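You operate a simulated robot arm through the tools that you are given. There is no shell and no other tool. Be economical: measure what you need, move in short steps, check, and stop when the job is done.

Carry out the task below with a simulated robot arm. There is one attempt and no reset: what you move stays moved.

## Task
Swap the nut on the pump stud beside the blue stand for the orange cap.
Fine: free it with the short wrench; put the wrench back, leave the nut on the blue stand.

It is judged by the outcome, as a careful person would: the job done as asked, and still so three seconds after it is handed in. It fails if anything else is knocked over, pushed out of place, dropped, spilled or broken. A push-on lid holds only when it is set on centred and level and pressed home; a screw cap is set on level and turned clockwise until tight.

## Robot
A 7-joint arm with a two-finger parallel gripper, fixed in place. Base frame: the origin is at the foot of the arm, x ahead of it, y to its left, z up. Readings come in mm, rad, newtons and seconds.
With the tool pointing down near the work surface it reaches from about 200 to 680 mm from the base axis. Its first joint turns from -1.152 to 1.152 rad. Payload 2.4 kg.
The tool frame sits at the grasp point between the pads (the TCP): z along the fingers, y along the line on which they close. The tips reach 30 mm beyond it. The gripper opens to 94 mm. The fingers are 28 mm wide and 10 mm thick; the gripper's body (50 by 96 mm) begins 55 mm behind the TCP.
Orientation is that of the tool frame in the base frame, as a unit quaternion [x, y, z, w]. With the fingers straight down and closing along the base's y, the tool's x points along the base's -x, its y along +y and its z along -z.

## Interface
- The arm moves only by the tool jog_arm. Its argument "plan" is a list of rows, each an object (a shift or turn left out is 0, a gripper value left out holds the last) with "jaw": the finger opening in m, from 0 to 0.094; "delta_pos": the shift along the base's x, y, z in units of 40 mm (1.0 is 40 mm), a list of three; "angular": the turn, a rotation vector about the base's x, y, z in units of 4 degrees (1.0 is 4 degrees), a list of three. In form: [{"jaw": jaw, "delta_pos": [x, y, z], "angular": [wx, wy, wz]}, ...]. A call has 1 to 8 rows; each row shifts and turns the commanded pose from where the row before left it. A call with a number of a shift or a turn outside -1 to 1 is refused whole. A row lasts 0.2 s, in which the tool goes at most 50 mm and 0.15 rad; a call with a longer step from one row to the next is refused whole, and so is a gripper value outside its range. A pose out of reach is approached as far as the arm can. The call stops where the force on the tool passes 40 N (or 10 N more than at its start, if that is more) or the arm is blocked; 0.2 s more then pass. Each finger travels about 153 mm/s and halts on what it meets, pressing with about 25 N; the grip force reading is that of the motor and also rises with nothing between the fingers. The clock runs only during rows and for 0.2 s after the last one: add rows that do not move to give the fingers time. The reply holds the time, the measured pose of the TCP, the force on the tool along the base axes, the opening and the grip force, in the units named above and with some noise.
- Cameras (640 x 400 px; columns grow to the right, rows downward): "scene" is fixed at [46.5, 490.2, 1432]; the picture's right is [-0.58, -0.81, 0.00], its down [-0.56, 0.40, -0.73] and it looks along [0.59, -0.42, -0.69] (base axes); focal length 323 px, centre (320, 200). "wrist" rides on the gripper at [-37, 0, -58] in the tool frame; the picture's right is [0.00, -1.00, 0.00], its down [0.97, 0.00, -0.24] and it looks along [0.24, 0.00, 0.97] (tool axes); focal length 218 px, centre (320, 200).
- camera(camera): a new picture of that camera. No time passes.
- locate(camera, pixels): for up to 12 pixels [column, row] of the newest picture of that camera ("zoom" is the newest enlarged one), the place [x, y, z] in the base frame of the surface seen there, good to about 2 mm. No time passes.
- inspect(camera, box): a new picture of the part [left, top, right, bottom] of that camera's present view, enlarged. No time passes.
- close_job(): hands the job in; it is judged then, once.

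Keep the steps short. Do not move on a guess: measure, check each grasp and each placing, and mend mistakes. In all there are 80 turns and 54 pictures (those below and enlarged ones count). Leave the gripper open and the arm clear of the work at the hand-in unless told otherwise, and finish with a single line.

The tools are called by a JSON object that holds its "method" and its "body". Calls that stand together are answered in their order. jog_arm: Moves the arm, as the interface text tells. Its arguments: {"type":"object","properties":{"plan":{"type":"array","items":{"type":"object","properties":{"jaw":{"type":"number"},"delta_pos":{"type":"array","items":{"type":"number"}},"angular":{"type":"array","items":{"type":"number"}}}}}},"required":["plan"]} The other tools are called the same way: camera (camera) takes a picture; locate (camera, pixels) gives the place of the surface under pixels of a picture; inspect (camera, box) takes an enlarged picture of a part of a camera's view; close_job () hands the job in.

At the start:

```text
t: 0.0
position: [394.3, -23.6, 993.3]
ee_rot: [-0.001, 1.0, 0.001, -0.001]
contact_force: [0.8, 0.1, -0.8]
finger_gap: 94.0
grip_force: 0.1
```

scene: 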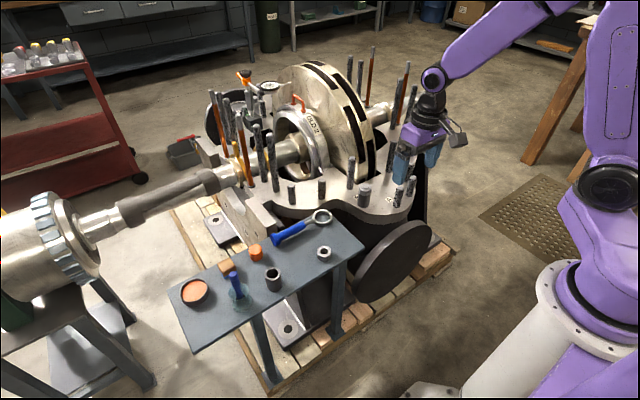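
wrist: 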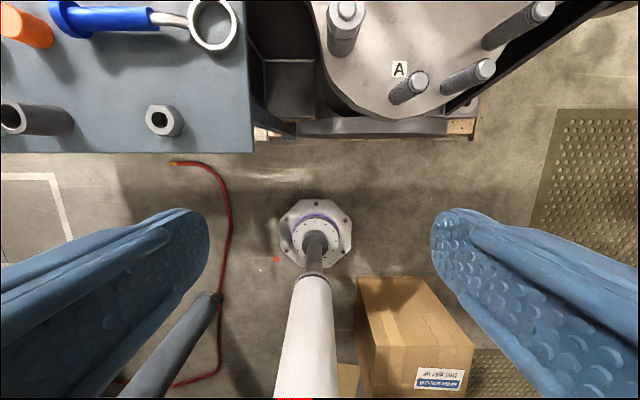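

I see a side table with wrenches, nuts and caps, and the pump flange with its studs. I'll enlarge both areas first.

{"method": "inspect", "body": {"camera": "scene", "box": [160, 190, 370, 350]}}

{"method": "inspect", "body": {"camera": "scene", "box": [270, 130, 450, 250]}}

```text
2.50 times, centred on (265, 270) of scene
```

zoom: 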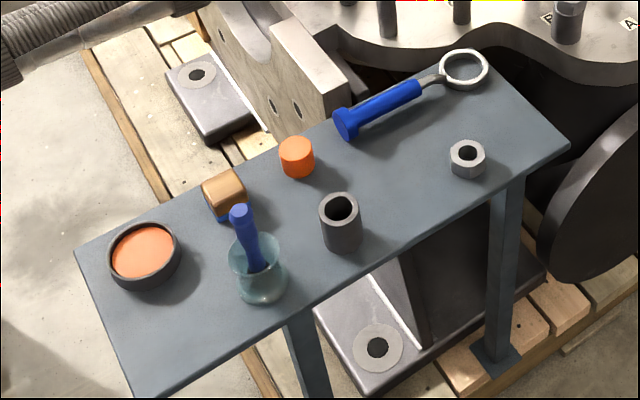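

```text
3.33 times, centred on (360, 190) of scene
```

zoom: 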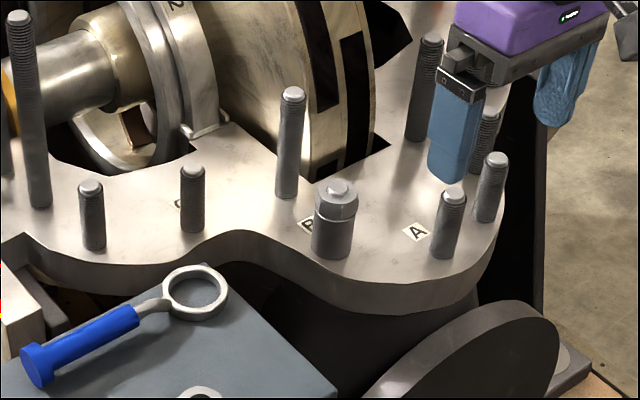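

The nut sits on a sleeve on the stud marked "B", next to the table. I'll measure the parts around it in this enlarged view.

{"method": "locate", "body": {"camera": "zoom", "pixels": [[338, 187], [325, 197], [335, 210], [350, 200], [333, 235], [330, 258], [453, 192], [290, 93], [290, 235], [195, 297], [40, 360], [130, 318]]}}

{"method": "inspect", "body": {"camera": "scene", "box": [335, 165, 395, 215]}}

{"method": "inspect", "body": {"camera": "wrist", "box": [300, 0, 560, 140]}}

```text
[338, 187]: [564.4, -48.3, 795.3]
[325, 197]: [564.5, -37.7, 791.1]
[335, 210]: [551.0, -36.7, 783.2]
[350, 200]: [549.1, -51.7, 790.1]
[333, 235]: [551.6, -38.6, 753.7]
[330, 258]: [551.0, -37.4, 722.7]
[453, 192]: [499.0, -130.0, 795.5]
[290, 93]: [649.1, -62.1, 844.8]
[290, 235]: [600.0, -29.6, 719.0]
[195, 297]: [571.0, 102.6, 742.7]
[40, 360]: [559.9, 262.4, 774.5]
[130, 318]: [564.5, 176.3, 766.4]
```

```text
8.00 times, centred on (365, 190) of scene
```

zoom: 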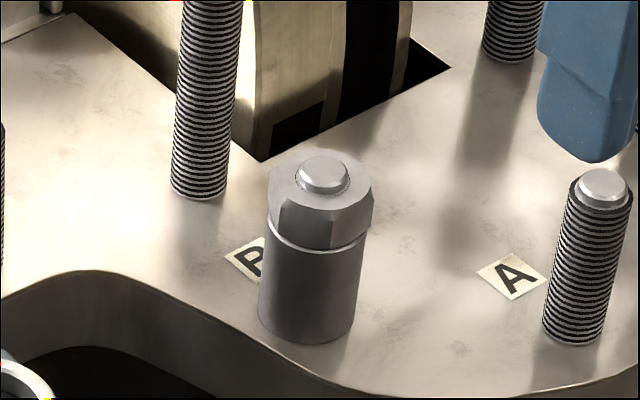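

```text
2.46 times, centred on (430, 70) of wrist
```

zoom: 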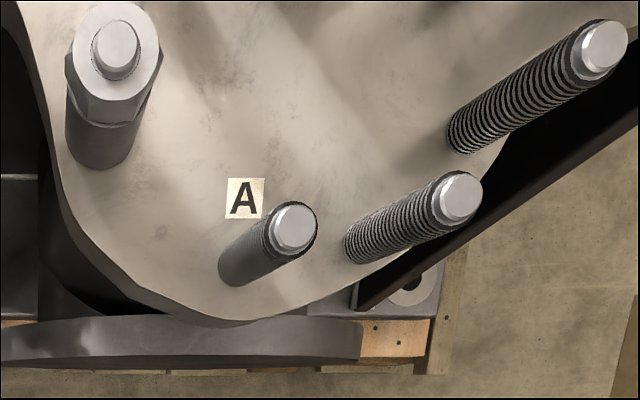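

The nut is at about (562, -45), with its top near z 791. Next I'll move the wrist camera high over the table to see the wrench and cap.

{"method": "jog_arm", "body": {"plan": [{"delta_pos": [0.4, 0.8, 0.2]}, {"delta_pos": [0.4, 0.8, 0]}, {"delta_pos": [0.5, 0.8, 0]}, {"delta_pos": [0.5, 0.8, 0]}, {"delta_pos": [0.5, 0.8, 0]}, {"delta_pos": [0.5, 0.8, 0]}, {}, {}]}}

{"method": "camera", "body": {"camera": "wrist"}}

```text
t: 1.8
position: [504.3, 168.9, 1002.6]
ee_rot: [-0.001, 1.0, 0.001, 0.0]
contact_force: [0.3, 0.0, 0.0]
finger_gap: 93.9
grip_force: 0.1
```

```text
47 pictures are left
```

wrist: 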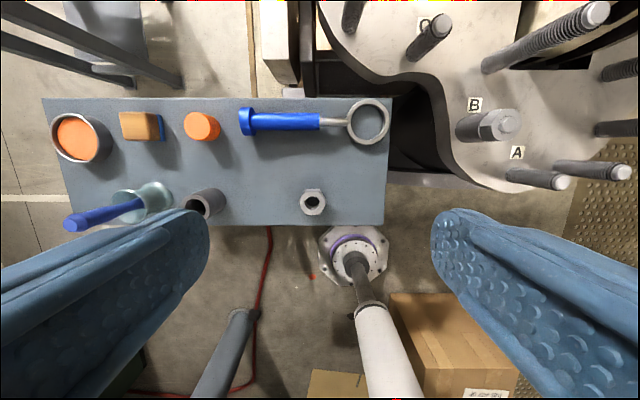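

The wrench lies along y, with the handle at pixels (240–320, 121) and the ring at (368, 122). The orange cap is at (201, 126). I'll enlarge this and measure.

{"method": "inspect", "body": {"camera": "wrist", "box": [160, 80, 400, 230]}}

{"method": "locate", "body": {"camera": "wrist", "pixels": [[240, 121], [247, 121], [258, 122], [285, 121], [315, 121], [335, 122], [350, 122], [386, 122], [368, 102], [368, 142], [368, 122], [285, 112]]}}

{"method": "locate", "body": {"camera": "wrist", "pixels": [[205, 124], [190, 126], [218, 124], [203, 112], [313, 193], [306, 205], [204, 197], [48, 100], [393, 100], [383, 222], [506, 125], [500, 130]]}}

```text
2.67 times, centred on (280, 155) of wrist
```

zoom: 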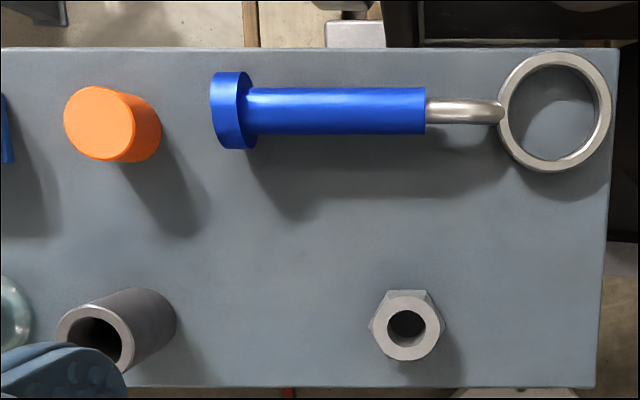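

```text
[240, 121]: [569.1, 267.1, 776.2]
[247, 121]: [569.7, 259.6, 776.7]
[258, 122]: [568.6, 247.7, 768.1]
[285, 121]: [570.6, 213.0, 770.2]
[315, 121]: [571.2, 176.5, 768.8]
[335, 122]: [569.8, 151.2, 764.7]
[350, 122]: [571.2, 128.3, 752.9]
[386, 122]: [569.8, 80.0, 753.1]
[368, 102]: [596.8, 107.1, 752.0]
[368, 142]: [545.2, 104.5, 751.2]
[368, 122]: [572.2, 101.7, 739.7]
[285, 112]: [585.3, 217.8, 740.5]
```

```text
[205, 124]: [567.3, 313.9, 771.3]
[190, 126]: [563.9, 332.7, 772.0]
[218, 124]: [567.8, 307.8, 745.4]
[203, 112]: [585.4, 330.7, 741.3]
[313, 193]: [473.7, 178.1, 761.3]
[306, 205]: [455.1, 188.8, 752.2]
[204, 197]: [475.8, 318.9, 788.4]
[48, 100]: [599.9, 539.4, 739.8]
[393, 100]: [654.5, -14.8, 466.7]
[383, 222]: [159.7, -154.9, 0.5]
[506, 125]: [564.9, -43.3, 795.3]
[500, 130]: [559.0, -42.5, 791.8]
```

The wrench is resting on its flange and ring. Its handle axis is near x 571, z≈762, and its ring is near (571, 104). I'll turn the tool -90° so the fingers close along x, and come over the handle at z≈850.

{"method": "jog_arm", "body": {"plan": [{"delta_pos": [0.07, 0.027, -0.156], "angular": [0, 0, -0.9375]}, {"delta_pos": [0.07, 0.027, -0.156], "angular": [0, 0, -0.9375]}, {"delta_pos": [0.07, 0.027, -0.156], "angular": [0, 0, -0.9375]}, {"delta_pos": [0.07, 0.027, -0.156], "angular": [0, 0, -0.9375]}, {"delta_pos": [0.07, 0.027, -0.156], "angular": [0, 0, -0.9375]}, {"delta_pos": [0.07, 0.027, -0.156], "angular": [0, 0, -0.9375]}, {"delta_pos": [0.07, 0.027, -0.156], "angular": [0, 0, -0.9375]}, {"delta_pos": [0.07, 0.027, -0.156], "angular": [0, 0, -0.9375]}]}}

{"method": "jog_arm", "body": {"plan": [{"delta_pos": [0.07, 0.027, -0.156], "angular": [0, 0, -0.9375]}, {"delta_pos": [0.07, 0.027, -0.156], "angular": [0, 0, -0.9375]}, {"delta_pos": [0.07, 0.027, -0.156], "angular": [0, 0, -0.9375]}, {"delta_pos": [0.07, 0.027, -0.156], "angular": [0, 0, -0.9375]}, {"delta_pos": [0.07, 0.027, -0.156], "angular": [0, 0, -0.9375]}, {"delta_pos": [0.07, 0.027, -0.156], "angular": [0, 0, -0.9375]}, {"delta_pos": [0.07, 0.027, -0.156], "angular": [0, 0, -0.9375]}, {"delta_pos": [0.07, 0.027, -0.156], "angular": [0, 0, -0.9375]}]}}

{"method": "jog_arm", "body": {"plan": [{"delta_pos": [0.07, 0.027, -0.156], "angular": [0, 0, -0.9375]}, {"delta_pos": [0.07, 0.027, -0.156], "angular": [0, 0, -0.9375]}, {"delta_pos": [0.07, 0.027, -0.156], "angular": [0, 0, -0.9375]}, {"delta_pos": [0.07, 0.027, -0.156], "angular": [0, 0, -0.9375]}, {"delta_pos": [0.07, 0.027, -0.156], "angular": [0, 0, -0.9375]}, {"delta_pos": [0.07, 0.027, -0.156], "angular": [0, 0, -0.9375]}, {"delta_pos": [0.07, 0.027, -0.156], "angular": [0, 0, -0.9375]}, {"delta_pos": [0.07, 0.027, -0.156], "angular": [0, 0, -0.9375]}]}}

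{"method": "camera", "body": {"camera": "wrist"}}

```text
t: 3.6
position: [527.4, 177.6, 952.8]
ee_rot: [0.259, 0.966, 0.001, 0.0]
contact_force: [0.0, 0.3, -0.6]
finger_gap: 94.0
grip_force: 0.0
```

```text
t: 5.4
position: [549.4, 185.0, 903.4]
ee_rot: [0.5, 0.866, 0.001, 0.001]
contact_force: [0.0, 0.7, -0.4]
finger_gap: 94.0
grip_force: 0.1
```

```text
t: 7.2
position: [571.4, 196.0, 853.0]
ee_rot: [0.707, 0.707, 0.0, 0.001]
contact_force: [-0.3, 0.0, -0.5]
finger_gap: 94.3
grip_force: 0.1
```

```text
45 pictures are left
```

wrist: 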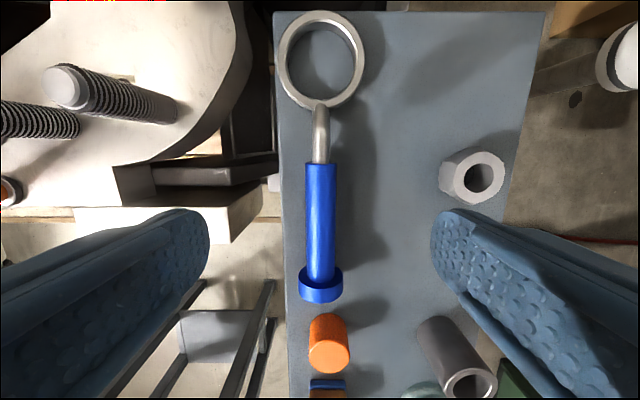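

The handle is now centred between the fingers. I'll zoom on the ring for its bore and measure the handle and ring from this closer view.

{"method": "inspect", "body": {"camera": "wrist", "box": [265, 0, 385, 120]}}

{"method": "locate", "body": {"camera": "wrist", "pixels": [[321, 14], [323, 105], [282, 60], [361, 60], [289, 58], [355, 60], [320, 145], [320, 170], [320, 230], [307, 230], [333, 230], [320, 290]]}}

```text
3.33 times, centred on (325, 60) of wrist
```

zoom: 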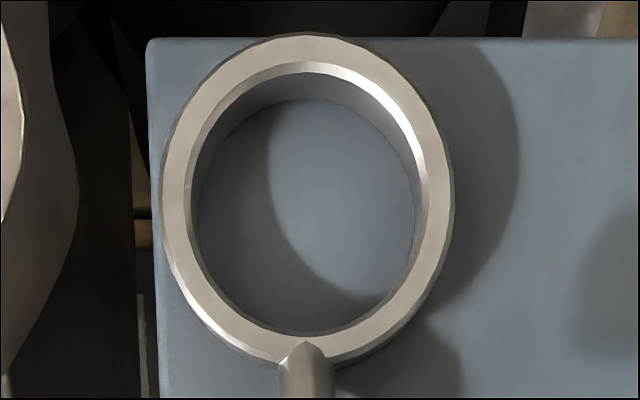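

```text
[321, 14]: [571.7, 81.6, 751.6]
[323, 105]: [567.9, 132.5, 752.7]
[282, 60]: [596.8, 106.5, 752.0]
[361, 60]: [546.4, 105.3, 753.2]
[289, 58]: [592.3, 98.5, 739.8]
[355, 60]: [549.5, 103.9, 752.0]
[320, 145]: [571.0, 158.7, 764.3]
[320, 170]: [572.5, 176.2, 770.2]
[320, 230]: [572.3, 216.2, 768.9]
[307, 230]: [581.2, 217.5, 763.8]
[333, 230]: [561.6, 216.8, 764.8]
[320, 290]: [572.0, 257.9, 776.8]
```

The ring's centre is about (571, 106), with its bore ≈42 mm and its top at z 752. The handle is about 20 mm thick with its axis near z 760. I'll narrow the fingers to 50 mm and descend to z≈772, which keeps the tips clear of the table.

{"method": "jog_arm", "body": {"plan": [{"jaw": 0.05}, {"delta_pos": [0, 0, -0.5]}, {"delta_pos": [0, 0, -0.5]}, {"delta_pos": [0, 0, -0.5]}, {"delta_pos": [0, 0, -0.5]}, {}, {}]}}

{"method": "jog_arm", "body": {"plan": [{"jaw": 0.01}, {}, {}]}}

{"method": "camera", "body": {"camera": "wrist"}}

```text
t: 8.8
position: [573.7, 197.3, 772.3]
ee_rot: [0.707, 0.707, 0.001, 0.001]
contact_force: [0.1, 0.0, 0.2]
finger_gap: 50.0
grip_force: 0.0
```

```text
t: 9.6
position: [573.5, 196.7, 771.3]
ee_rot: [0.707, 0.708, 0.001, 0.001]
contact_force: [0.1, -0.2, 0.2]
finger_gap: 21.1
grip_force: 25.1
```

```text
43 pictures are left
```

wrist: 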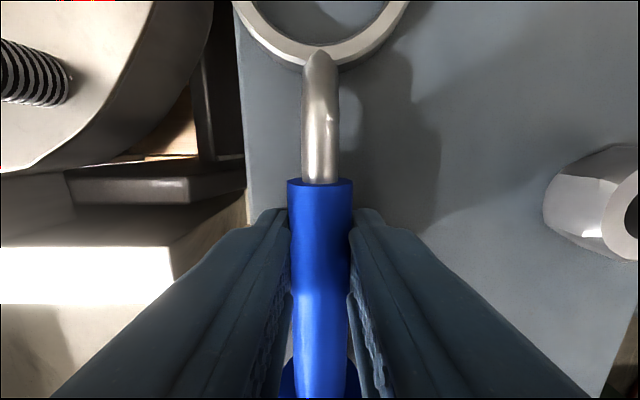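

The handle is gripped with a 21 mm gap. I'll lift it, and while the arm is clear of the nut, use the scene camera to measure the nut more precisely.

{"method": "jog_arm", "body": {"plan": [{"delta_pos": [0, 0, 0.25]}, {"delta_pos": [0, 0, 0.5]}, {"delta_pos": [0, 0, 0.6]}, {"delta_pos": [0, 0, 0.6]}, {}, {}]}}

{"method": "inspect", "body": {"camera": "scene", "box": [240, 150, 400, 260]}}

{"method": "inspect", "body": {"camera": "scene", "box": [344, 178, 384, 208]}}

{"method": "locate", "body": {"camera": "zoom", "pixels": [[290, 130], [245, 130], [335, 130], [290, 100], [290, 160], [220, 165], [365, 165], [290, 210], [240, 190], [340, 190], [280, 260], [280, 350]]}}

```text
t: 11.0
position: [572.1, 196.2, 850.6]
ee_rot: [0.707, 0.708, 0.001, 0.001]
contact_force: [-0.7, 0.7, -1.2]
finger_gap: 20.9
grip_force: 25.4
```

```text
3.64 times, centred on (320, 205) of scene
```

zoom: 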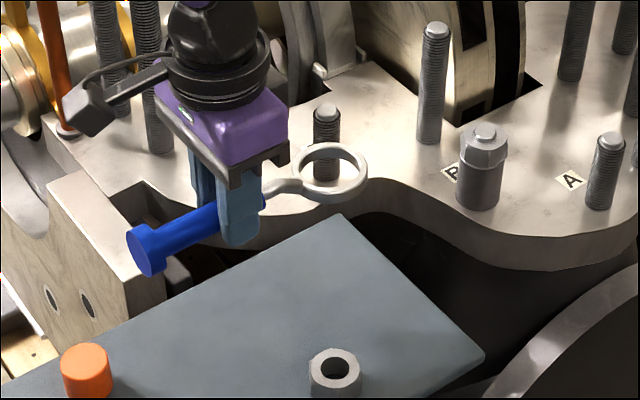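

```text
13.33 times, centred on (364, 193) of scene
```

zoom: 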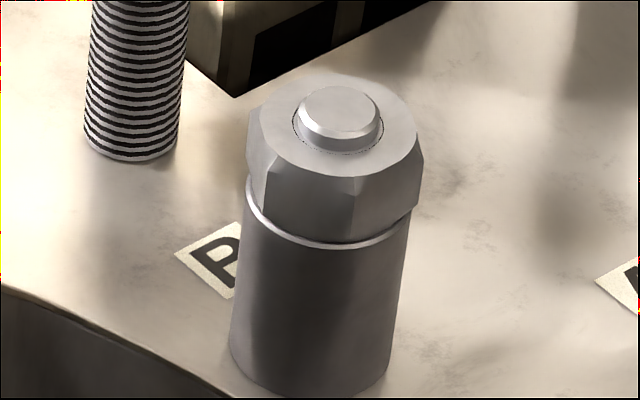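

```text
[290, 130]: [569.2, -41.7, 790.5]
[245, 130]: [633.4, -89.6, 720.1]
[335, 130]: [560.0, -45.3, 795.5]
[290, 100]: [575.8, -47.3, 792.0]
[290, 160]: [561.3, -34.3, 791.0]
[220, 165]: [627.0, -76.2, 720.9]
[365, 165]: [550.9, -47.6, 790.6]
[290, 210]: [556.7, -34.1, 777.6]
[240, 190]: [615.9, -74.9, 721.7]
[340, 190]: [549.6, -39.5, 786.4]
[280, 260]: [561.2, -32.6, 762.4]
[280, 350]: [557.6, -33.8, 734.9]
```

I'll measure the stud's flat top (ellipse centred at (339,107) in the zoom) and the nut's outline edges to get the axis.

{"method": "locate", "body": {"camera": "zoom", "pixels": [[339, 107], [339, 94], [339, 118], [315, 107], [363, 107], [327, 107], [351, 107], [270, 125], [405, 125], [340, 165], [335, 82], [415, 190]]}}

{"method": "locate", "body": {"camera": "zoom", "pixels": [[260, 120], [410, 130], [300, 160], [380, 160], [252, 205], [418, 210], [320, 228], [330, 270], [250, 270], [400, 270], [305, 245], [340, 112]]}}

```text
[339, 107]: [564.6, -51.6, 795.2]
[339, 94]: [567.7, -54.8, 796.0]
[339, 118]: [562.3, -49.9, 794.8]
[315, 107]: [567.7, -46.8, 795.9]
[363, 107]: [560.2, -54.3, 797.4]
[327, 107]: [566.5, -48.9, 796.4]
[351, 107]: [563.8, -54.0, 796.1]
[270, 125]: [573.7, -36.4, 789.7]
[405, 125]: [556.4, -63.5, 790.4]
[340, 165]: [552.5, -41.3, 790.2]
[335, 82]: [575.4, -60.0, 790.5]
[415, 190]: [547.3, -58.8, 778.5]
```

```text
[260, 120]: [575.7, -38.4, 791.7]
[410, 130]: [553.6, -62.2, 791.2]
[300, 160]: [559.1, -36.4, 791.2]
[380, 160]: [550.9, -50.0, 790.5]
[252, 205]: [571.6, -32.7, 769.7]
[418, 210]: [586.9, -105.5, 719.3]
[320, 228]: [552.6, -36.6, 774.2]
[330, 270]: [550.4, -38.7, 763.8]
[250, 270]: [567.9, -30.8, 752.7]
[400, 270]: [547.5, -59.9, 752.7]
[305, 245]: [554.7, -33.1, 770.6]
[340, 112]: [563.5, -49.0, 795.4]
```

The stud axis comes out at about (564.5, -50.5), and two views agree. Now I'll measure the ring as held.

{"method": "inspect", "body": {"camera": "scene", "box": [300, 181, 348, 211]}}

{"method": "locate", "body": {"camera": "zoom", "pixels": [[320, 200], [320, 100], [320, 300], [200, 200], [440, 200]]}}

```text
13.33 times, centred on (324, 196) of scene
```

zoom: 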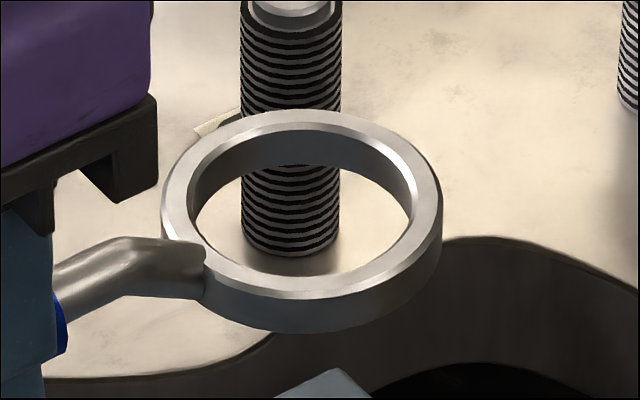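

```text
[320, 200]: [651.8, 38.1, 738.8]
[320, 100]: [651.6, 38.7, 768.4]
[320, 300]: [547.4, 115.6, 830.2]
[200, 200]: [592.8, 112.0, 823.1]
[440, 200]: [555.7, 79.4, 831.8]
```

I'll take points all round the ring's top face to fit its centre and level.

{"method": "locate", "body": {"camera": "zoom", "pixels": [[300, 119], [240, 133], [360, 131], [410, 160], [428, 200], [410, 245], [360, 277], [300, 286], [240, 275], [180, 210], [190, 170], [180, 190]]}}

```text
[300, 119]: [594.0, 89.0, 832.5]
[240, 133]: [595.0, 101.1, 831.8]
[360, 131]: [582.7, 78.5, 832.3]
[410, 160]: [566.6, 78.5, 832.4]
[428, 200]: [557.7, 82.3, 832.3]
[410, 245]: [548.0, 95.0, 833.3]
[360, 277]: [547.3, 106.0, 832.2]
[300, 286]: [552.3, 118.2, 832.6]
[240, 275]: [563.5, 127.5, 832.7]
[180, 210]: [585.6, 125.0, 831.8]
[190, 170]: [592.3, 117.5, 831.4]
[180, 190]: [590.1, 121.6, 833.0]
```

The ring is level, with its top at z 832 and its centre near (572, 103). I'll shift by (-7.6, -153.8) to put it above the nut, where the 818 bottom clears the stud top at 795.

{"method": "jog_arm", "body": {"plan": [{"delta_pos": [-0.038, -0.769, 0]}, {"delta_pos": [-0.038, -0.769, 0]}, {"delta_pos": [-0.038, -0.769, 0]}, {"delta_pos": [-0.038, -0.769, 0]}, {"delta_pos": [-0.038, -0.769, 0]}, {}, {}]}}

{"method": "inspect", "body": {"camera": "scene", "box": [334, 168, 390, 203]}}

```text
t: 12.6
position: [565.5, 41.7, 851.3]
ee_rot: [0.707, 0.708, 0.001, 0.001]
contact_force: [0.5, -0.4, -1.7]
finger_gap: 21.1
grip_force: 24.7
```

```text
11.43 times, centred on (362, 186) of scene
```

zoom: 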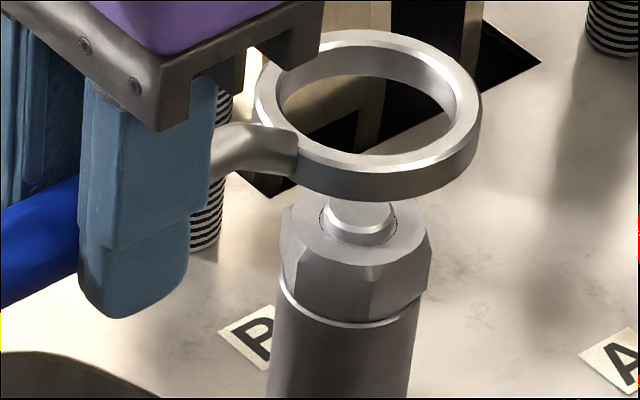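

Now I'll measure the ring and stud in the same picture to get the remaining offset.

{"method": "locate", "body": {"camera": "zoom", "pixels": [[365, 37], [440, 55], [470, 95], [445, 138], [365, 160], [310, 148], [262, 100], [360, 213], [340, 213], [380, 213], [360, 206], [360, 222]]}}

```text
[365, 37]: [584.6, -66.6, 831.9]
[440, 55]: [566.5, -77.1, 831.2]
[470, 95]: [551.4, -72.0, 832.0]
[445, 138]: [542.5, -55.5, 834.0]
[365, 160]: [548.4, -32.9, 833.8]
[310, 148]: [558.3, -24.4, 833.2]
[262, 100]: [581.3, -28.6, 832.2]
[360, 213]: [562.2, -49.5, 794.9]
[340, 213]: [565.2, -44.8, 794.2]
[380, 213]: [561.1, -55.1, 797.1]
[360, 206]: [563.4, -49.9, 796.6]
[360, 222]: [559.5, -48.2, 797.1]
```

Both methods say the ring must go about 3 mm in -x. I'll apply that, lower to just above the stud, and check.

{"method": "jog_arm", "body": {"plan": [{"delta_pos": [-0.07, 0, 0]}, {"delta_pos": [0, 0, -0.25]}, {"delta_pos": [0, 0, -0.22]}, {}, {}]}}

{"method": "inspect", "body": {"camera": "scene", "box": [334, 168, 390, 203]}}

```text
t: 13.8
position: [562.1, 41.9, 832.1]
ee_rot: [0.707, 0.708, 0.001, 0.0]
contact_force: [-0.6, -0.2, -2.4]
finger_gap: 21.4
grip_force: 24.8
```

```text
11.43 times, centred on (362, 186) of scene
```

zoom: 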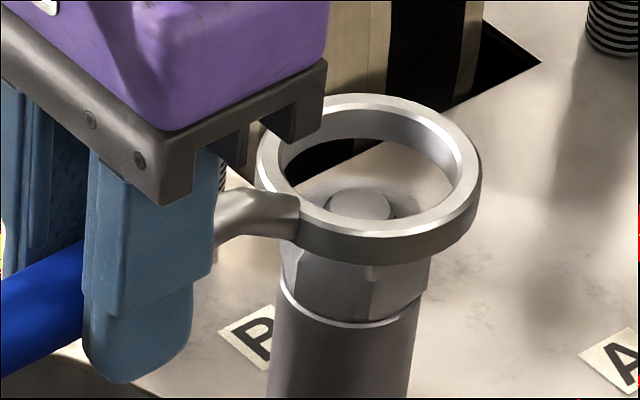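

I'll check the alignment at higher zoom.

{"method": "inspect", "body": {"camera": "scene", "box": [352, 174, 380, 192]}}

{"method": "locate", "body": {"camera": "zoom", "pixels": [[320, 210], [280, 210], [355, 210], [320, 190], [320, 230], [420, 60], [540, 130], [560, 190], [500, 270], [400, 310], [300, 320], [200, 300]]}}

```text
16.00 times, centred on (366, 183) of scene
```

zoom: 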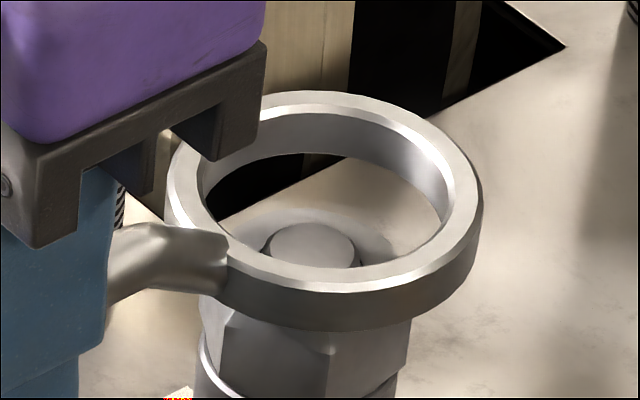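

```text
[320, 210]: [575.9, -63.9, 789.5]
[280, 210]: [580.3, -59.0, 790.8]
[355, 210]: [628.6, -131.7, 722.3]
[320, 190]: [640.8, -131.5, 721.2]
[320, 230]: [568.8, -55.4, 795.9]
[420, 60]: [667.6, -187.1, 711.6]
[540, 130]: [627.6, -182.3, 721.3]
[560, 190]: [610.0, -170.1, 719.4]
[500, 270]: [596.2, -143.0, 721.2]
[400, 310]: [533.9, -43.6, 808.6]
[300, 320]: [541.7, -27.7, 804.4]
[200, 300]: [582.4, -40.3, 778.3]
```

Now the ring's top-face points and the stud's flat top, at (311,245) in this zoom.

{"method": "locate", "body": {"camera": "zoom", "pixels": [[325, 100], [325, 284], [470, 190], [180, 190], [430, 140], [225, 258], [430, 255], [311, 245], [285, 245], [340, 245], [311, 230], [311, 260]]}}

```text
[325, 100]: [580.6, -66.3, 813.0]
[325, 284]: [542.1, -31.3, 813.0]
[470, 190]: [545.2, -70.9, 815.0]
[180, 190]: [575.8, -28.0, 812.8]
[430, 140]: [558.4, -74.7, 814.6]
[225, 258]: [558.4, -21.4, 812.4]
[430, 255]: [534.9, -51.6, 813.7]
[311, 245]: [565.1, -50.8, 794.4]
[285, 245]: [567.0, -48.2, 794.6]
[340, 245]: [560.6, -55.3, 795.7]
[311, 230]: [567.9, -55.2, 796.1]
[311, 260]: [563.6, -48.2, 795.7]
```

The ring is centred near (560.8, -49) and the stud near (564.8, -51.3), so my last x correction was wrong because the stud was partly hidden. I'll shift (+3.7, -2.1) and recheck.

{"method": "jog_arm", "body": {"plan": [{"delta_pos": [0.093, -0.053, 0]}, {}, {}]}}

{"method": "inspect", "body": {"camera": "scene", "box": [352, 174, 380, 192]}}

{"method": "locate", "body": {"camera": "zoom", "pixels": [[325, 88], [325, 272], [470, 180], [180, 180], [430, 130], [225, 247], [430, 245], [311, 245], [290, 240], [335, 240], [311, 230], [311, 255]]}}

```text
t: 14.6
position: [565.5, 38.7, 831.8]
ee_rot: [0.707, 0.708, 0.0, 0.001]
contact_force: [-0.9, -0.4, -1.3]
finger_gap: 21.4
grip_force: 25.0
```

```text
16.00 times, centred on (366, 183) of scene
```

zoom: 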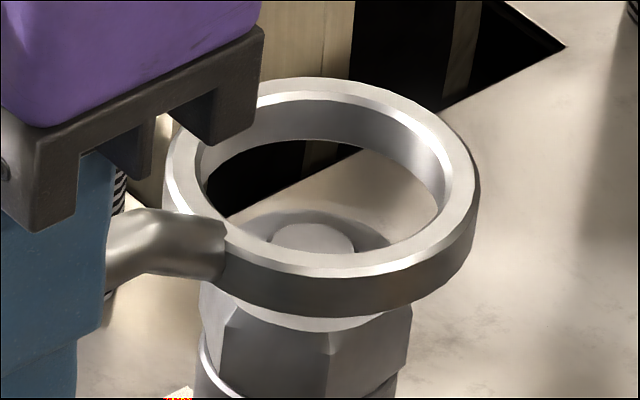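

```text
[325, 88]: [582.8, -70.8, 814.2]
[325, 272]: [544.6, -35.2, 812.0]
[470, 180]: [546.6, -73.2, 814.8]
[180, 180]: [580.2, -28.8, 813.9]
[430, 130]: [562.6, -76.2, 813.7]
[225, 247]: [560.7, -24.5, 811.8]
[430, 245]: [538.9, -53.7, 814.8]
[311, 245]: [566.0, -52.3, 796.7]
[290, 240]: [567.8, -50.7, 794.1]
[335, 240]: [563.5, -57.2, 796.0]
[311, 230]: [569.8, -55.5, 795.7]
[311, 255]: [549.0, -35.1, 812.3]
```

Only about 1 mm remains. I'll correct it and lower the ring over the nut gently, watching force.

{"method": "jog_arm", "body": {"plan": [{"delta_pos": [0.025, -0.012, 0]}, {"delta_pos": [0, 0, -0.1]}, {"delta_pos": [0, 0, -0.1]}, {"delta_pos": [0, 0, -0.1]}, {}]}}

{"method": "inspect", "body": {"camera": "scene", "box": [352, 176, 380, 194]}}

```text
t: 15.8
position: [566.0, 38.3, 820.7]
ee_rot: [0.706, 0.708, 0.001, 0.001]
contact_force: [0.2, 1.6, 3.8]
finger_gap: 21.1
grip_force: 24.7
```

```text
16.00 times, centred on (366, 185) of scene
```

zoom: 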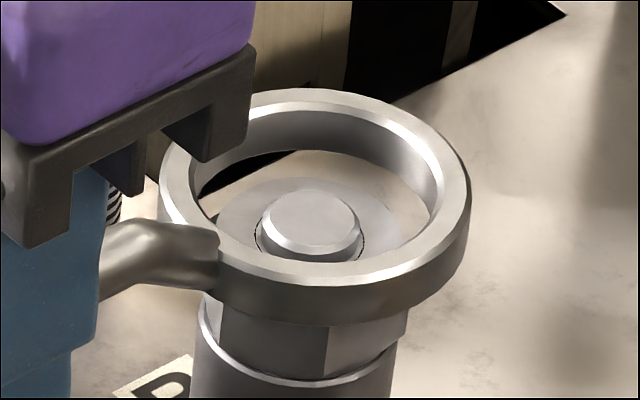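

The ring is now centred over the stud, with light contact (3.8 N). I'll go down a bit further in small steps.

{"method": "jog_arm", "body": {"plan": [{"delta_pos": [0, 0, -0.06]}, {"delta_pos": [0, 0, -0.06]}, {}, {}]}}

{"method": "inspect", "body": {"camera": "scene", "box": [352, 176, 380, 194]}}

```text
t: 16.8
position: [566.6, 39.7, 815.7]
ee_rot: [0.707, 0.708, 0.001, 0.001]
contact_force: [6.4, 6.0, 8.2]
finger_gap: 21.1
grip_force: 24.9
```

```text
16.00 times, centred on (366, 185) of scene
```

zoom: 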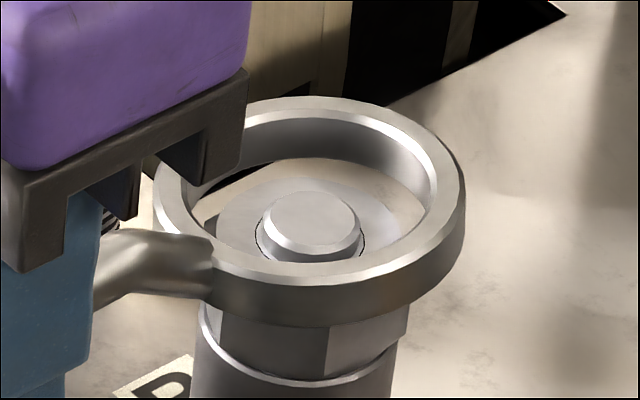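

The ring met the nut: the force is (+6, +6, +8) N and it has stopped dropping. I'll measure the ring's tilt and position before correcting.

{"method": "locate", "body": {"camera": "zoom", "pixels": [[310, 105], [310, 282], [455, 190], [165, 190], [410, 140], [213, 257], [415, 255], [308, 225], [280, 220], [340, 220], [308, 205], [240, 240]]}}

{"method": "camera", "body": {"camera": "wrist"}}

```text
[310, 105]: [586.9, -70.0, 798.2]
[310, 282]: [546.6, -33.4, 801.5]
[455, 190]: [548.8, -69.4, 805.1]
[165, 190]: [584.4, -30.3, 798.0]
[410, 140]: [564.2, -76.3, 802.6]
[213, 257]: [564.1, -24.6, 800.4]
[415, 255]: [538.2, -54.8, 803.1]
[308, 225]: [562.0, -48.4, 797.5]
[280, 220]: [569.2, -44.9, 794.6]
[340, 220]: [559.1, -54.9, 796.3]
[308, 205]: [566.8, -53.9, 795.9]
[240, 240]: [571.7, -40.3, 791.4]
```

```text
33 pictures are left
```

wrist: 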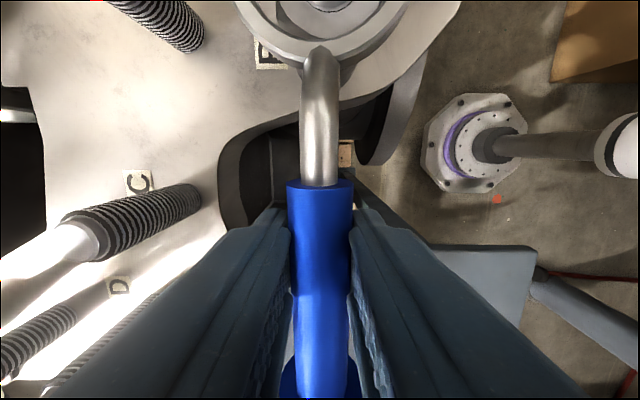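

The ring is tilted, with its (-x,-y) side high, so it's cocked on the nut about 1 mm off. I'll lift 9 mm to free it, shift slightly +y, and recheck level and centre before trying again.

{"method": "jog_arm", "body": {"plan": [{"delta_pos": [0, 0, 0.15]}, {"delta_pos": [0.01, 0.025, 0.1]}, {}, {}]}}

{"method": "inspect", "body": {"camera": "scene", "box": [352, 174, 380, 192]}}

{"method": "locate", "body": {"camera": "zoom", "pixels": [[320, 92], [320, 272], [466, 180], [176, 180], [425, 130], [225, 247], [430, 240], [311, 245], [290, 240], [335, 240], [311, 230], [250, 100]]}}

```text
t: 17.8
position: [568.9, 40.3, 826.5]
ee_rot: [0.706, 0.708, 0.0, 0.0]
contact_force: [-0.3, -0.4, -0.9]
finger_gap: 21.2
grip_force: 25.0
```

```text
16.00 times, centred on (366, 183) of scene
```

zoom: 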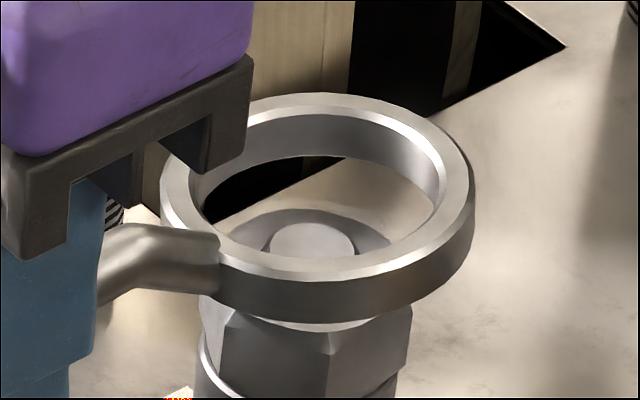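

```text
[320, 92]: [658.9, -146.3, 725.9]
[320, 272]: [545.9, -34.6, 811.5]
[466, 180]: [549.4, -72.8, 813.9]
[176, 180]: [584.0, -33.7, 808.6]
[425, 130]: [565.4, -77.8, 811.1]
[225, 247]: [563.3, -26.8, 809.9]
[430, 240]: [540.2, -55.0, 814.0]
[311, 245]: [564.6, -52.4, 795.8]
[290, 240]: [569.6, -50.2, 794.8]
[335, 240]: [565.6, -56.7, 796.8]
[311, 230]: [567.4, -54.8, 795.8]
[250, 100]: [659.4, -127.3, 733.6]
```

Off the nut, the wrench has stayed rolled about 7° in the grip, with its -x side high. I'll turn the tool -7° about y to level the ring, compensating the ring's shift, then measure again.

{"method": "jog_arm", "body": {"plan": [{"delta_pos": [0, 0, 0.05], "angular": [0, -0.85, 0]}, {"delta_pos": [-0.072, 0.02, 0], "angular": [0, -0.85, 0]}, {}, {}]}}

{"method": "inspect", "body": {"camera": "scene", "box": [352, 174, 380, 192]}}

{"method": "locate", "body": {"camera": "zoom", "pixels": [[320, 90], [320, 268], [464, 180], [173, 180], [425, 126], [225, 245], [430, 236], [400, 110], [400, 256], [311, 240], [290, 238], [330, 238]]}}

```text
t: 18.8
position: [565.0, 41.4, 828.4]
ee_rot: [0.705, 0.706, 0.043, 0.042]
contact_force: [0.4, -0.8, -0.8]
finger_gap: 21.3
grip_force: 25.0
```

```text
16.00 times, centred on (366, 183) of scene
```

zoom: 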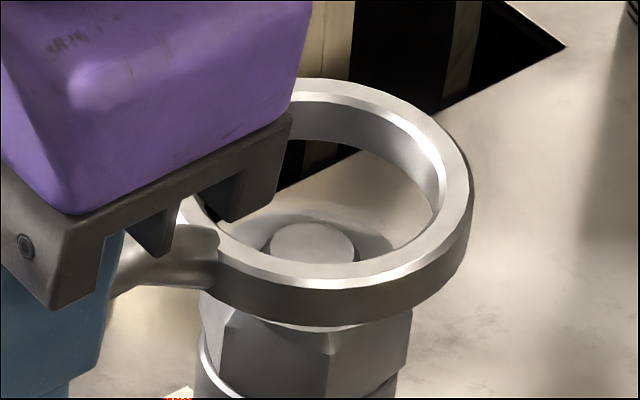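

```text
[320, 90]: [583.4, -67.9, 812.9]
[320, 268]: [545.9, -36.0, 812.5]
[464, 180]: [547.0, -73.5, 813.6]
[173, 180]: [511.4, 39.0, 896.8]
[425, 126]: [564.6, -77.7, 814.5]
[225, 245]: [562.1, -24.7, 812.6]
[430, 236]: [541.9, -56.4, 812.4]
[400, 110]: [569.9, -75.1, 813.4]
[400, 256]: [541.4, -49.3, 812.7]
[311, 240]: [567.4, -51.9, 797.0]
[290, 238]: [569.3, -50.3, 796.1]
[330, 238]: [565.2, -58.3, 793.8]
```

The ring is level again and within about 1 mm. I'll make a small correction and lower to the nut top in small steps, reading the force.

{"method": "jog_arm", "body": {"plan": [{"delta_pos": [0.022, -0.015, 0]}, {"delta_pos": [0, 0, -0.1]}, {"delta_pos": [0, 0, -0.1]}, {}, {}]}}

{"method": "jog_arm", "body": {"plan": [{"delta_pos": [0, 0, -0.05]}, {}]}}

{"method": "jog_arm", "body": {"plan": [{"delta_pos": [0, 0, -0.05]}, {}]}}

{"method": "inspect", "body": {"camera": "scene", "box": [352, 176, 380, 194]}}

```text
t: 20.0
position: [564.9, 40.5, 818.7]
ee_rot: [0.705, 0.707, 0.043, 0.043]
contact_force: [-0.3, 0.4, -1.8]
finger_gap: 21.1
grip_force: 25.0
```

```text
t: 20.6
position: [565.5, 38.1, 816.5]
ee_rot: [0.705, 0.706, 0.044, 0.043]
contact_force: [0.2, 0.9, 4.4]
finger_gap: 21.0
grip_force: 25.3
```

```text
t: 21.2
position: [566.5, 39.5, 814.7]
ee_rot: [0.705, 0.707, 0.042, 0.044]
contact_force: [3.4, 0.9, 4.5]
finger_gap: 21.1
grip_force: 25.0
```

```text
16.00 times, centred on (366, 185) of scene
```

zoom: 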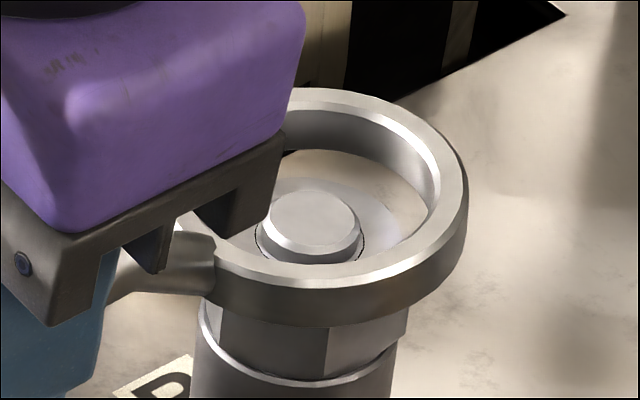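

The ring bottom is sitting on the nut's top face. The images and the earlier tilt both say it's about 1.5 mm too far in +x. I'll lift 4 mm, shift -1.5 mm in x, and lower again.

{"method": "jog_arm", "body": {"plan": [{"delta_pos": [0, 0, 0.12]}, {"delta_pos": [-0.04, 0.005, 0]}, {}, {}]}}

{"method": "inspect", "body": {"camera": "scene", "box": [352, 176, 380, 194]}}

{"method": "locate", "body": {"camera": "zoom", "pixels": [[320, 92], [320, 272], [460, 180], [425, 134], [225, 255], [430, 240], [400, 120], [400, 262], [311, 215], [285, 215], [335, 215], [311, 200]]}}

```text
t: 22.2
position: [563.0, 39.3, 818.8]
ee_rot: [0.705, 0.707, 0.044, 0.042]
contact_force: [-0.5, 0.2, -2.0]
finger_gap: 21.1
grip_force: 24.8
```

```text
16.00 times, centred on (366, 185) of scene
```

zoom: 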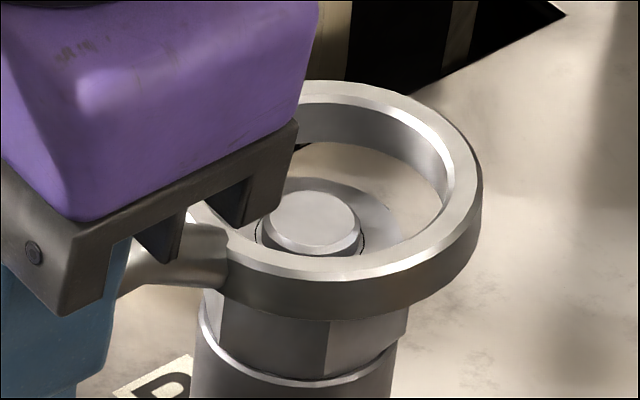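

```text
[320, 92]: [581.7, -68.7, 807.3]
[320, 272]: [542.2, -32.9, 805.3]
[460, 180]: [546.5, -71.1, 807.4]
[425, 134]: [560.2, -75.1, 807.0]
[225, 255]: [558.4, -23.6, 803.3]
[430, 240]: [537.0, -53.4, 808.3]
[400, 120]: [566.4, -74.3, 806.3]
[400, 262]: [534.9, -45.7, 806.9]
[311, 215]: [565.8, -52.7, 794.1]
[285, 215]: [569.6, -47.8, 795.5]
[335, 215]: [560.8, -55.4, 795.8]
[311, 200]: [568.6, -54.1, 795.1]
```

The ring is now about 3 mm too far -x and pitched up roughly 4° on the -y side. Contact with the nut had been pushing the compliant arm aside. I'll level the pitch, shift (+3.2, -2.4, +6.3), let it settle and re-measure.

{"method": "jog_arm", "body": {"plan": [{"delta_pos": [0.04, -0.03, 0.08], "angular": [0.5, 0, 0]}, {"delta_pos": [0.04, -0.03, 0.08], "angular": [0.5, 0, 0]}, {}, {}, {}]}}

{"method": "inspect", "body": {"camera": "scene", "box": [352, 176, 380, 194]}}

{"method": "locate", "body": {"camera": "zoom", "pixels": [[320, 80], [320, 262], [455, 170], [415, 120], [225, 245], [420, 235], [400, 110], [390, 252], [311, 215], [285, 215], [335, 215], [311, 200]]}}

```text
t: 23.4
position: [566.5, 37.0, 826.9]
ee_rot: [0.707, 0.704, 0.067, 0.018]
contact_force: [0.0, -0.4, -2.8]
finger_gap: 21.3
grip_force: 24.7
```

```text
16.00 times, centred on (366, 185) of scene
```

zoom: 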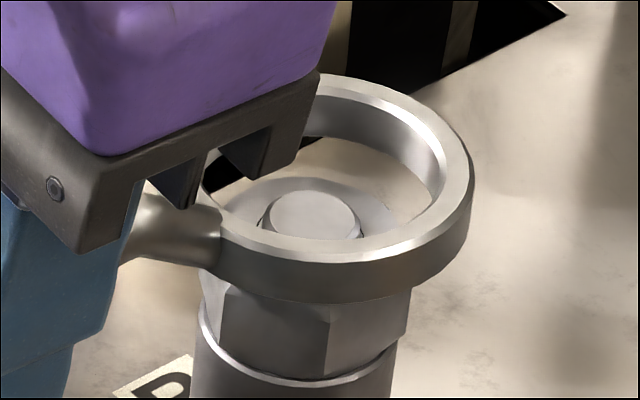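

```text
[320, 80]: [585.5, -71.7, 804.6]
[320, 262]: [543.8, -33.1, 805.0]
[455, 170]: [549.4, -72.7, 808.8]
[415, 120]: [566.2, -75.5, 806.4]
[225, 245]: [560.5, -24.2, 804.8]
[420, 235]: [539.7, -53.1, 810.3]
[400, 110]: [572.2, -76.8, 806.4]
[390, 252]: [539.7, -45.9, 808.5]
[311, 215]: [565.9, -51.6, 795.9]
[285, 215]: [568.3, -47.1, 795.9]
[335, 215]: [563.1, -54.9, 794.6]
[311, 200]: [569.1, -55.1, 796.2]
```

The pitch is fine now, but about 5° of roll remains with the -x side high. I'll correct it with -5° about y plus a compensating (-2.4, -0.8) shift.

{"method": "jog_arm", "body": {"plan": [{"delta_pos": [-0.03, -0.01, 0], "angular": [0, -0.65, 0]}, {"delta_pos": [-0.03, -0.01, 0], "angular": [0, -0.65, 0]}, {}, {}, {}]}}

{"method": "inspect", "body": {"camera": "scene", "box": [352, 176, 380, 194]}}

{"method": "locate", "body": {"camera": "zoom", "pixels": [[340, 80], [320, 262], [455, 170], [415, 120], [225, 245], [420, 235], [440, 210], [390, 252], [311, 215], [270, 258], [250, 252], [450, 150]]}}

```text
t: 24.6
position: [564.0, 36.9, 826.9]
ee_rot: [0.703, 0.703, 0.099, 0.05]
contact_force: [-0.2, 0.6, -1.0]
finger_gap: 21.0
grip_force: 25.2
```

```text
16.00 times, centred on (366, 185) of scene
```

zoom: 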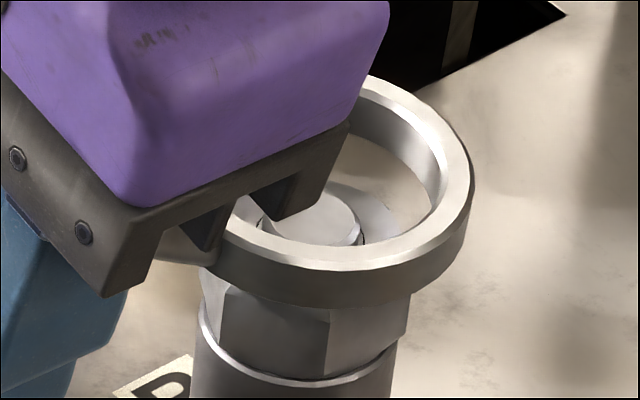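

```text
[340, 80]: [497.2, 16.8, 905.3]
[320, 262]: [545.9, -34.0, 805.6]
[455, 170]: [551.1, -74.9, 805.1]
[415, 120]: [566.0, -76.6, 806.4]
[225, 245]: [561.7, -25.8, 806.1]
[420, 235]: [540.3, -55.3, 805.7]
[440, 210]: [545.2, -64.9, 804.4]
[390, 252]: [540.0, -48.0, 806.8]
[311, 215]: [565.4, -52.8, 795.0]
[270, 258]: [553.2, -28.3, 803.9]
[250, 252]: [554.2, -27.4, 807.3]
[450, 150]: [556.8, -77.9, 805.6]
```

The ring is level and centred within about 0.5 mm. I'll lower it straight down in small steps.

{"method": "jog_arm", "body": {"plan": [{"delta_pos": [0, -0.01, -0.05]}, {"delta_pos": [0, 0, -0.05]}, {"delta_pos": [0, 0, -0.05]}, {}, {}]}}

{"method": "jog_arm", "body": {"plan": [{"delta_pos": [0, 0, -0.05]}, {}, {}]}}

{"method": "inspect", "body": {"camera": "scene", "box": [352, 176, 380, 194]}}

```text
t: 25.8
position: [565.5, 36.8, 822.4]
ee_rot: [0.702, 0.704, 0.099, 0.051]
contact_force: [2.6, 1.0, 4.7]
finger_gap: 21.4
grip_force: 25.2
```

```text
t: 26.6
position: [565.3, 37.8, 817.5]
ee_rot: [0.702, 0.704, 0.099, 0.051]
contact_force: [4.0, 1.0, 7.1]
finger_gap: 21.0
grip_force: 25.1
```

```text
16.00 times, centred on (366, 185) of scene
```

zoom: 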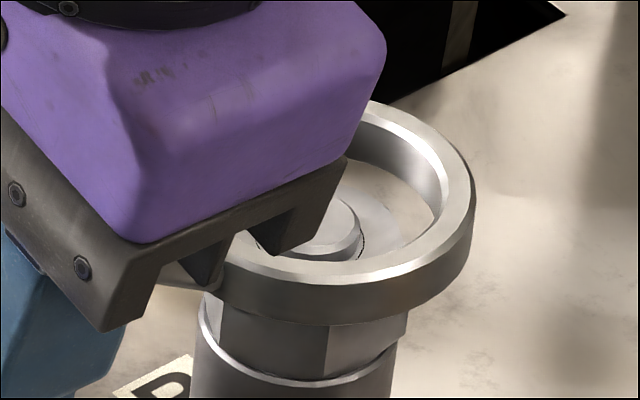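

There's still light contact at the same height. I'll check the tilt and height of the ring from this picture.

{"method": "locate", "body": {"camera": "zoom", "pixels": [[320, 279], [455, 190], [415, 143], [240, 265], [420, 253], [440, 230], [385, 270], [390, 125], [290, 278], [450, 170], [385, 240], [350, 245]]}}

{"method": "locate", "body": {"camera": "zoom", "pixels": [[325, 318], [270, 310], [390, 312], [440, 280], [325, 335], [270, 330], [390, 330], [240, 320], [400, 160], [420, 200], [380, 130], [425, 175]]}}

```text
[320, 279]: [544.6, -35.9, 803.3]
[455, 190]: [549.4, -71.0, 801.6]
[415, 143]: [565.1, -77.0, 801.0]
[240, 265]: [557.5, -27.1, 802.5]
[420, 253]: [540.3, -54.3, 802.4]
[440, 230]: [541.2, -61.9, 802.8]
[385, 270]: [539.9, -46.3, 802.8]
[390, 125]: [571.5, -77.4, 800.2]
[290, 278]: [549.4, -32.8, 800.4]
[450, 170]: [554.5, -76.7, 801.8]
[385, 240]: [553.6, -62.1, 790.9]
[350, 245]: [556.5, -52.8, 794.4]
```

```text
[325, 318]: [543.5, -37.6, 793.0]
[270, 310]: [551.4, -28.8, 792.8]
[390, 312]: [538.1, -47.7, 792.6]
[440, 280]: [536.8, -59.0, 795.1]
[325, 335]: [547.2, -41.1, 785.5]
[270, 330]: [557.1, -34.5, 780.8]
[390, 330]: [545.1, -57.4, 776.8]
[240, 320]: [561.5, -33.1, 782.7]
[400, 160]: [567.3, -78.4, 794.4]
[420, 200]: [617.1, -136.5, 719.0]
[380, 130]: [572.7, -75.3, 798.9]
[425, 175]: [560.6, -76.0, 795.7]
```

The ring is level and within 0.5 mm of centre, but rests on the nut's top face at z≈791. The bore may not be engaging the hex. The nut's corners sit at azimuths of about 98°, 38° and so on, so I'll press lightly and swing the wrench +8° about the stud axis to see whether it drops on.

{"method": "jog_arm", "body": {"plan": [{"delta_pos": [0, 0, 0.02]}, {"delta_pos": [-0.077, -0.001, 0], "angular": [0, 0, 0.5]}, {"delta_pos": [-0.077, -0.004, 0], "angular": [0, 0, 0.5]}, {"delta_pos": [-0.077, -0.007, 0], "angular": [0, 0, 0.5]}, {"delta_pos": [-0.077, -0.01, 0], "angular": [0, 0, 0.5]}, {}, {}]}}

{"method": "inspect", "body": {"camera": "scene", "box": [352, 176, 380, 194]}}

{"method": "locate", "body": {"camera": "zoom", "pixels": [[320, 279], [455, 190], [415, 143], [240, 265], [420, 253], [440, 230], [385, 270], [390, 125], [290, 278], [450, 170], [385, 240], [350, 245]]}}

```text
t: 28.2
position: [550.7, 35.7, 820.1]
ee_rot: [0.652, 0.75, 0.102, 0.044]
contact_force: [0.6, -0.8, -1.4]
finger_gap: 21.4
grip_force: 24.9
```

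```text
16.00 times, centred on (366, 185) of scene
```

zoom: 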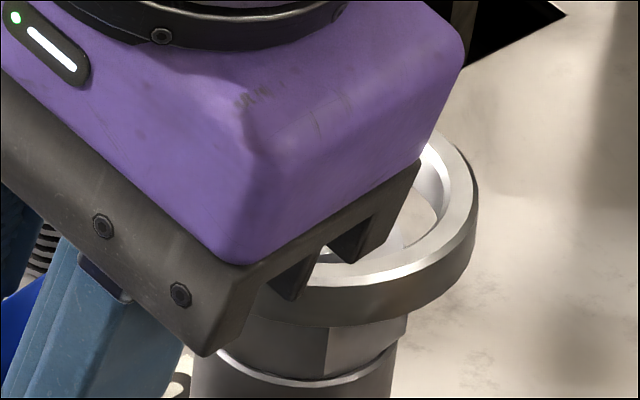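

```text
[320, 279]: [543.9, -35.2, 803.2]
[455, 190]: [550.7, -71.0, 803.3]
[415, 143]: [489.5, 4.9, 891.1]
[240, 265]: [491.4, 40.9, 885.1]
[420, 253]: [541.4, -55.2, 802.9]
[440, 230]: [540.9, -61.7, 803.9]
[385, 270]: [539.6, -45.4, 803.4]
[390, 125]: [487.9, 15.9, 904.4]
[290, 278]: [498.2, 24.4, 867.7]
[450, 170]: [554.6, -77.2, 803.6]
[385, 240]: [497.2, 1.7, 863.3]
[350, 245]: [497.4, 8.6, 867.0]
```

No contact force now. I'll lower gently by 4 mm at this angle.

{"method": "jog_arm", "body": {"plan": [{"delta_pos": [0.01, 0.01, -0.05]}, {"delta_pos": [0, 0, -0.05]}, {}, {}]}}

{"method": "jog_arm", "body": {"plan": [{"delta_pos": [0, 0, -0.05]}, {}, {}]}}

{"method": "inspect", "body": {"camera": "scene", "box": [352, 176, 380, 194]}}

```text
t: 29.2
position: [552.8, 37.8, 815.4]
ee_rot: [0.651, 0.751, 0.101, 0.042]
contact_force: [-3.4, 13.4, 4.2]
finger_gap: 21.5
grip_force: 25.0
```

```text
t: 30.0
position: [553.0, 37.8, 813.0]
ee_rot: [0.651, 0.751, 0.102, 0.042]
contact_force: [-4.6, 14.1, -1.3]
finger_gap: 21.2
grip_force: 25.5
```

```text
16.00 times, centred on (366, 185) of scene
```

zoom: 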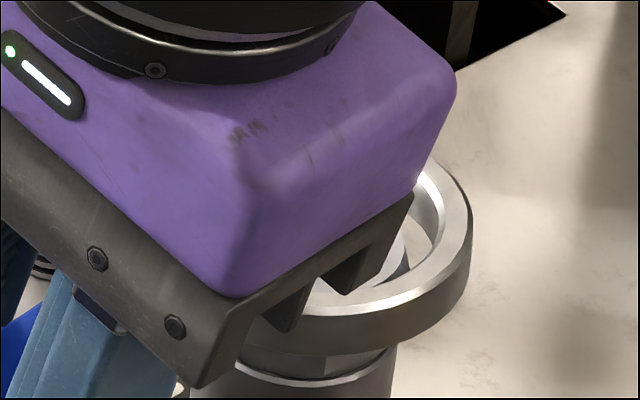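

It dropped over the nut: the ring's front edge is now at row 355, about 7 mm lower. The force is +14 N in y, so I'll relieve it with about +1 mm in y and lower a little more.

{"method": "jog_arm", "body": {"plan": [{"delta_pos": [-0.01, 0.03, -0.05]}, {"delta_pos": [0, 0, -0.05]}, {}, {}]}}

{"method": "camera", "body": {"camera": "scene"}}

```text
t: 31.0
position: [551.9, 36.3, 809.1]
ee_rot: [0.652, 0.75, 0.101, 0.043]
contact_force: [-7.9, 8.0, 1.6]
finger_gap: 21.3
grip_force: 25.4
```

```text
23 pictures are left
```

scene: 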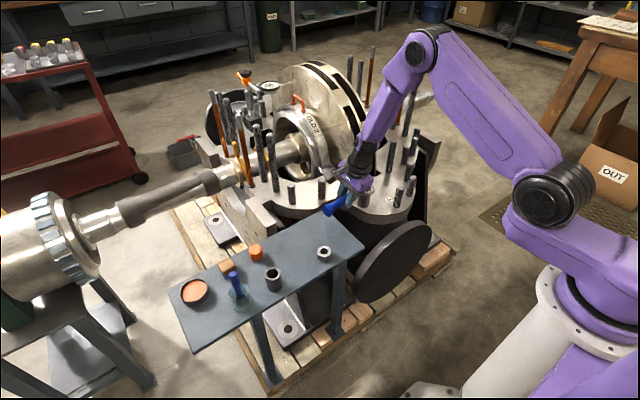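

The ring is seated on the nut. Now I'll swing the handle counter-clockwise about the stud in 4° steps and watch the force.

{"method": "jog_arm", "body": {"plan": [{"delta_pos": [-0.152, -0.027, 0], "angular": [0, 0, 1]}, {"delta_pos": [-0.15, -0.037, 0], "angular": [0, 0, 1]}, {"delta_pos": [-0.147, -0.048, 0], "angular": [0, 0, 1]}, {"delta_pos": [-0.143, -0.058, 0], "angular": [0, 0, 1]}, {}]}}

```text
t: 32.2
position: [528.9, 30.5, 810.1]
ee_rot: [0.541, 0.834, 0.107, 0.029]
contact_force: [-0.3, -0.4, -1.9]
finger_gap: 21.2
grip_force: 25.1
```

The turn met almost no load at the end. I'll look at whether the nut turned with the ring.

{"method": "inspect", "body": {"camera": "scene", "box": [344, 174, 384, 199]}}

```text
16.00 times, centred on (364, 186) of scene
```

zoom: 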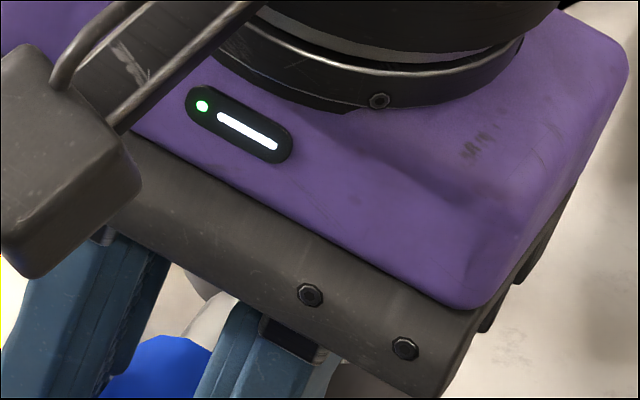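

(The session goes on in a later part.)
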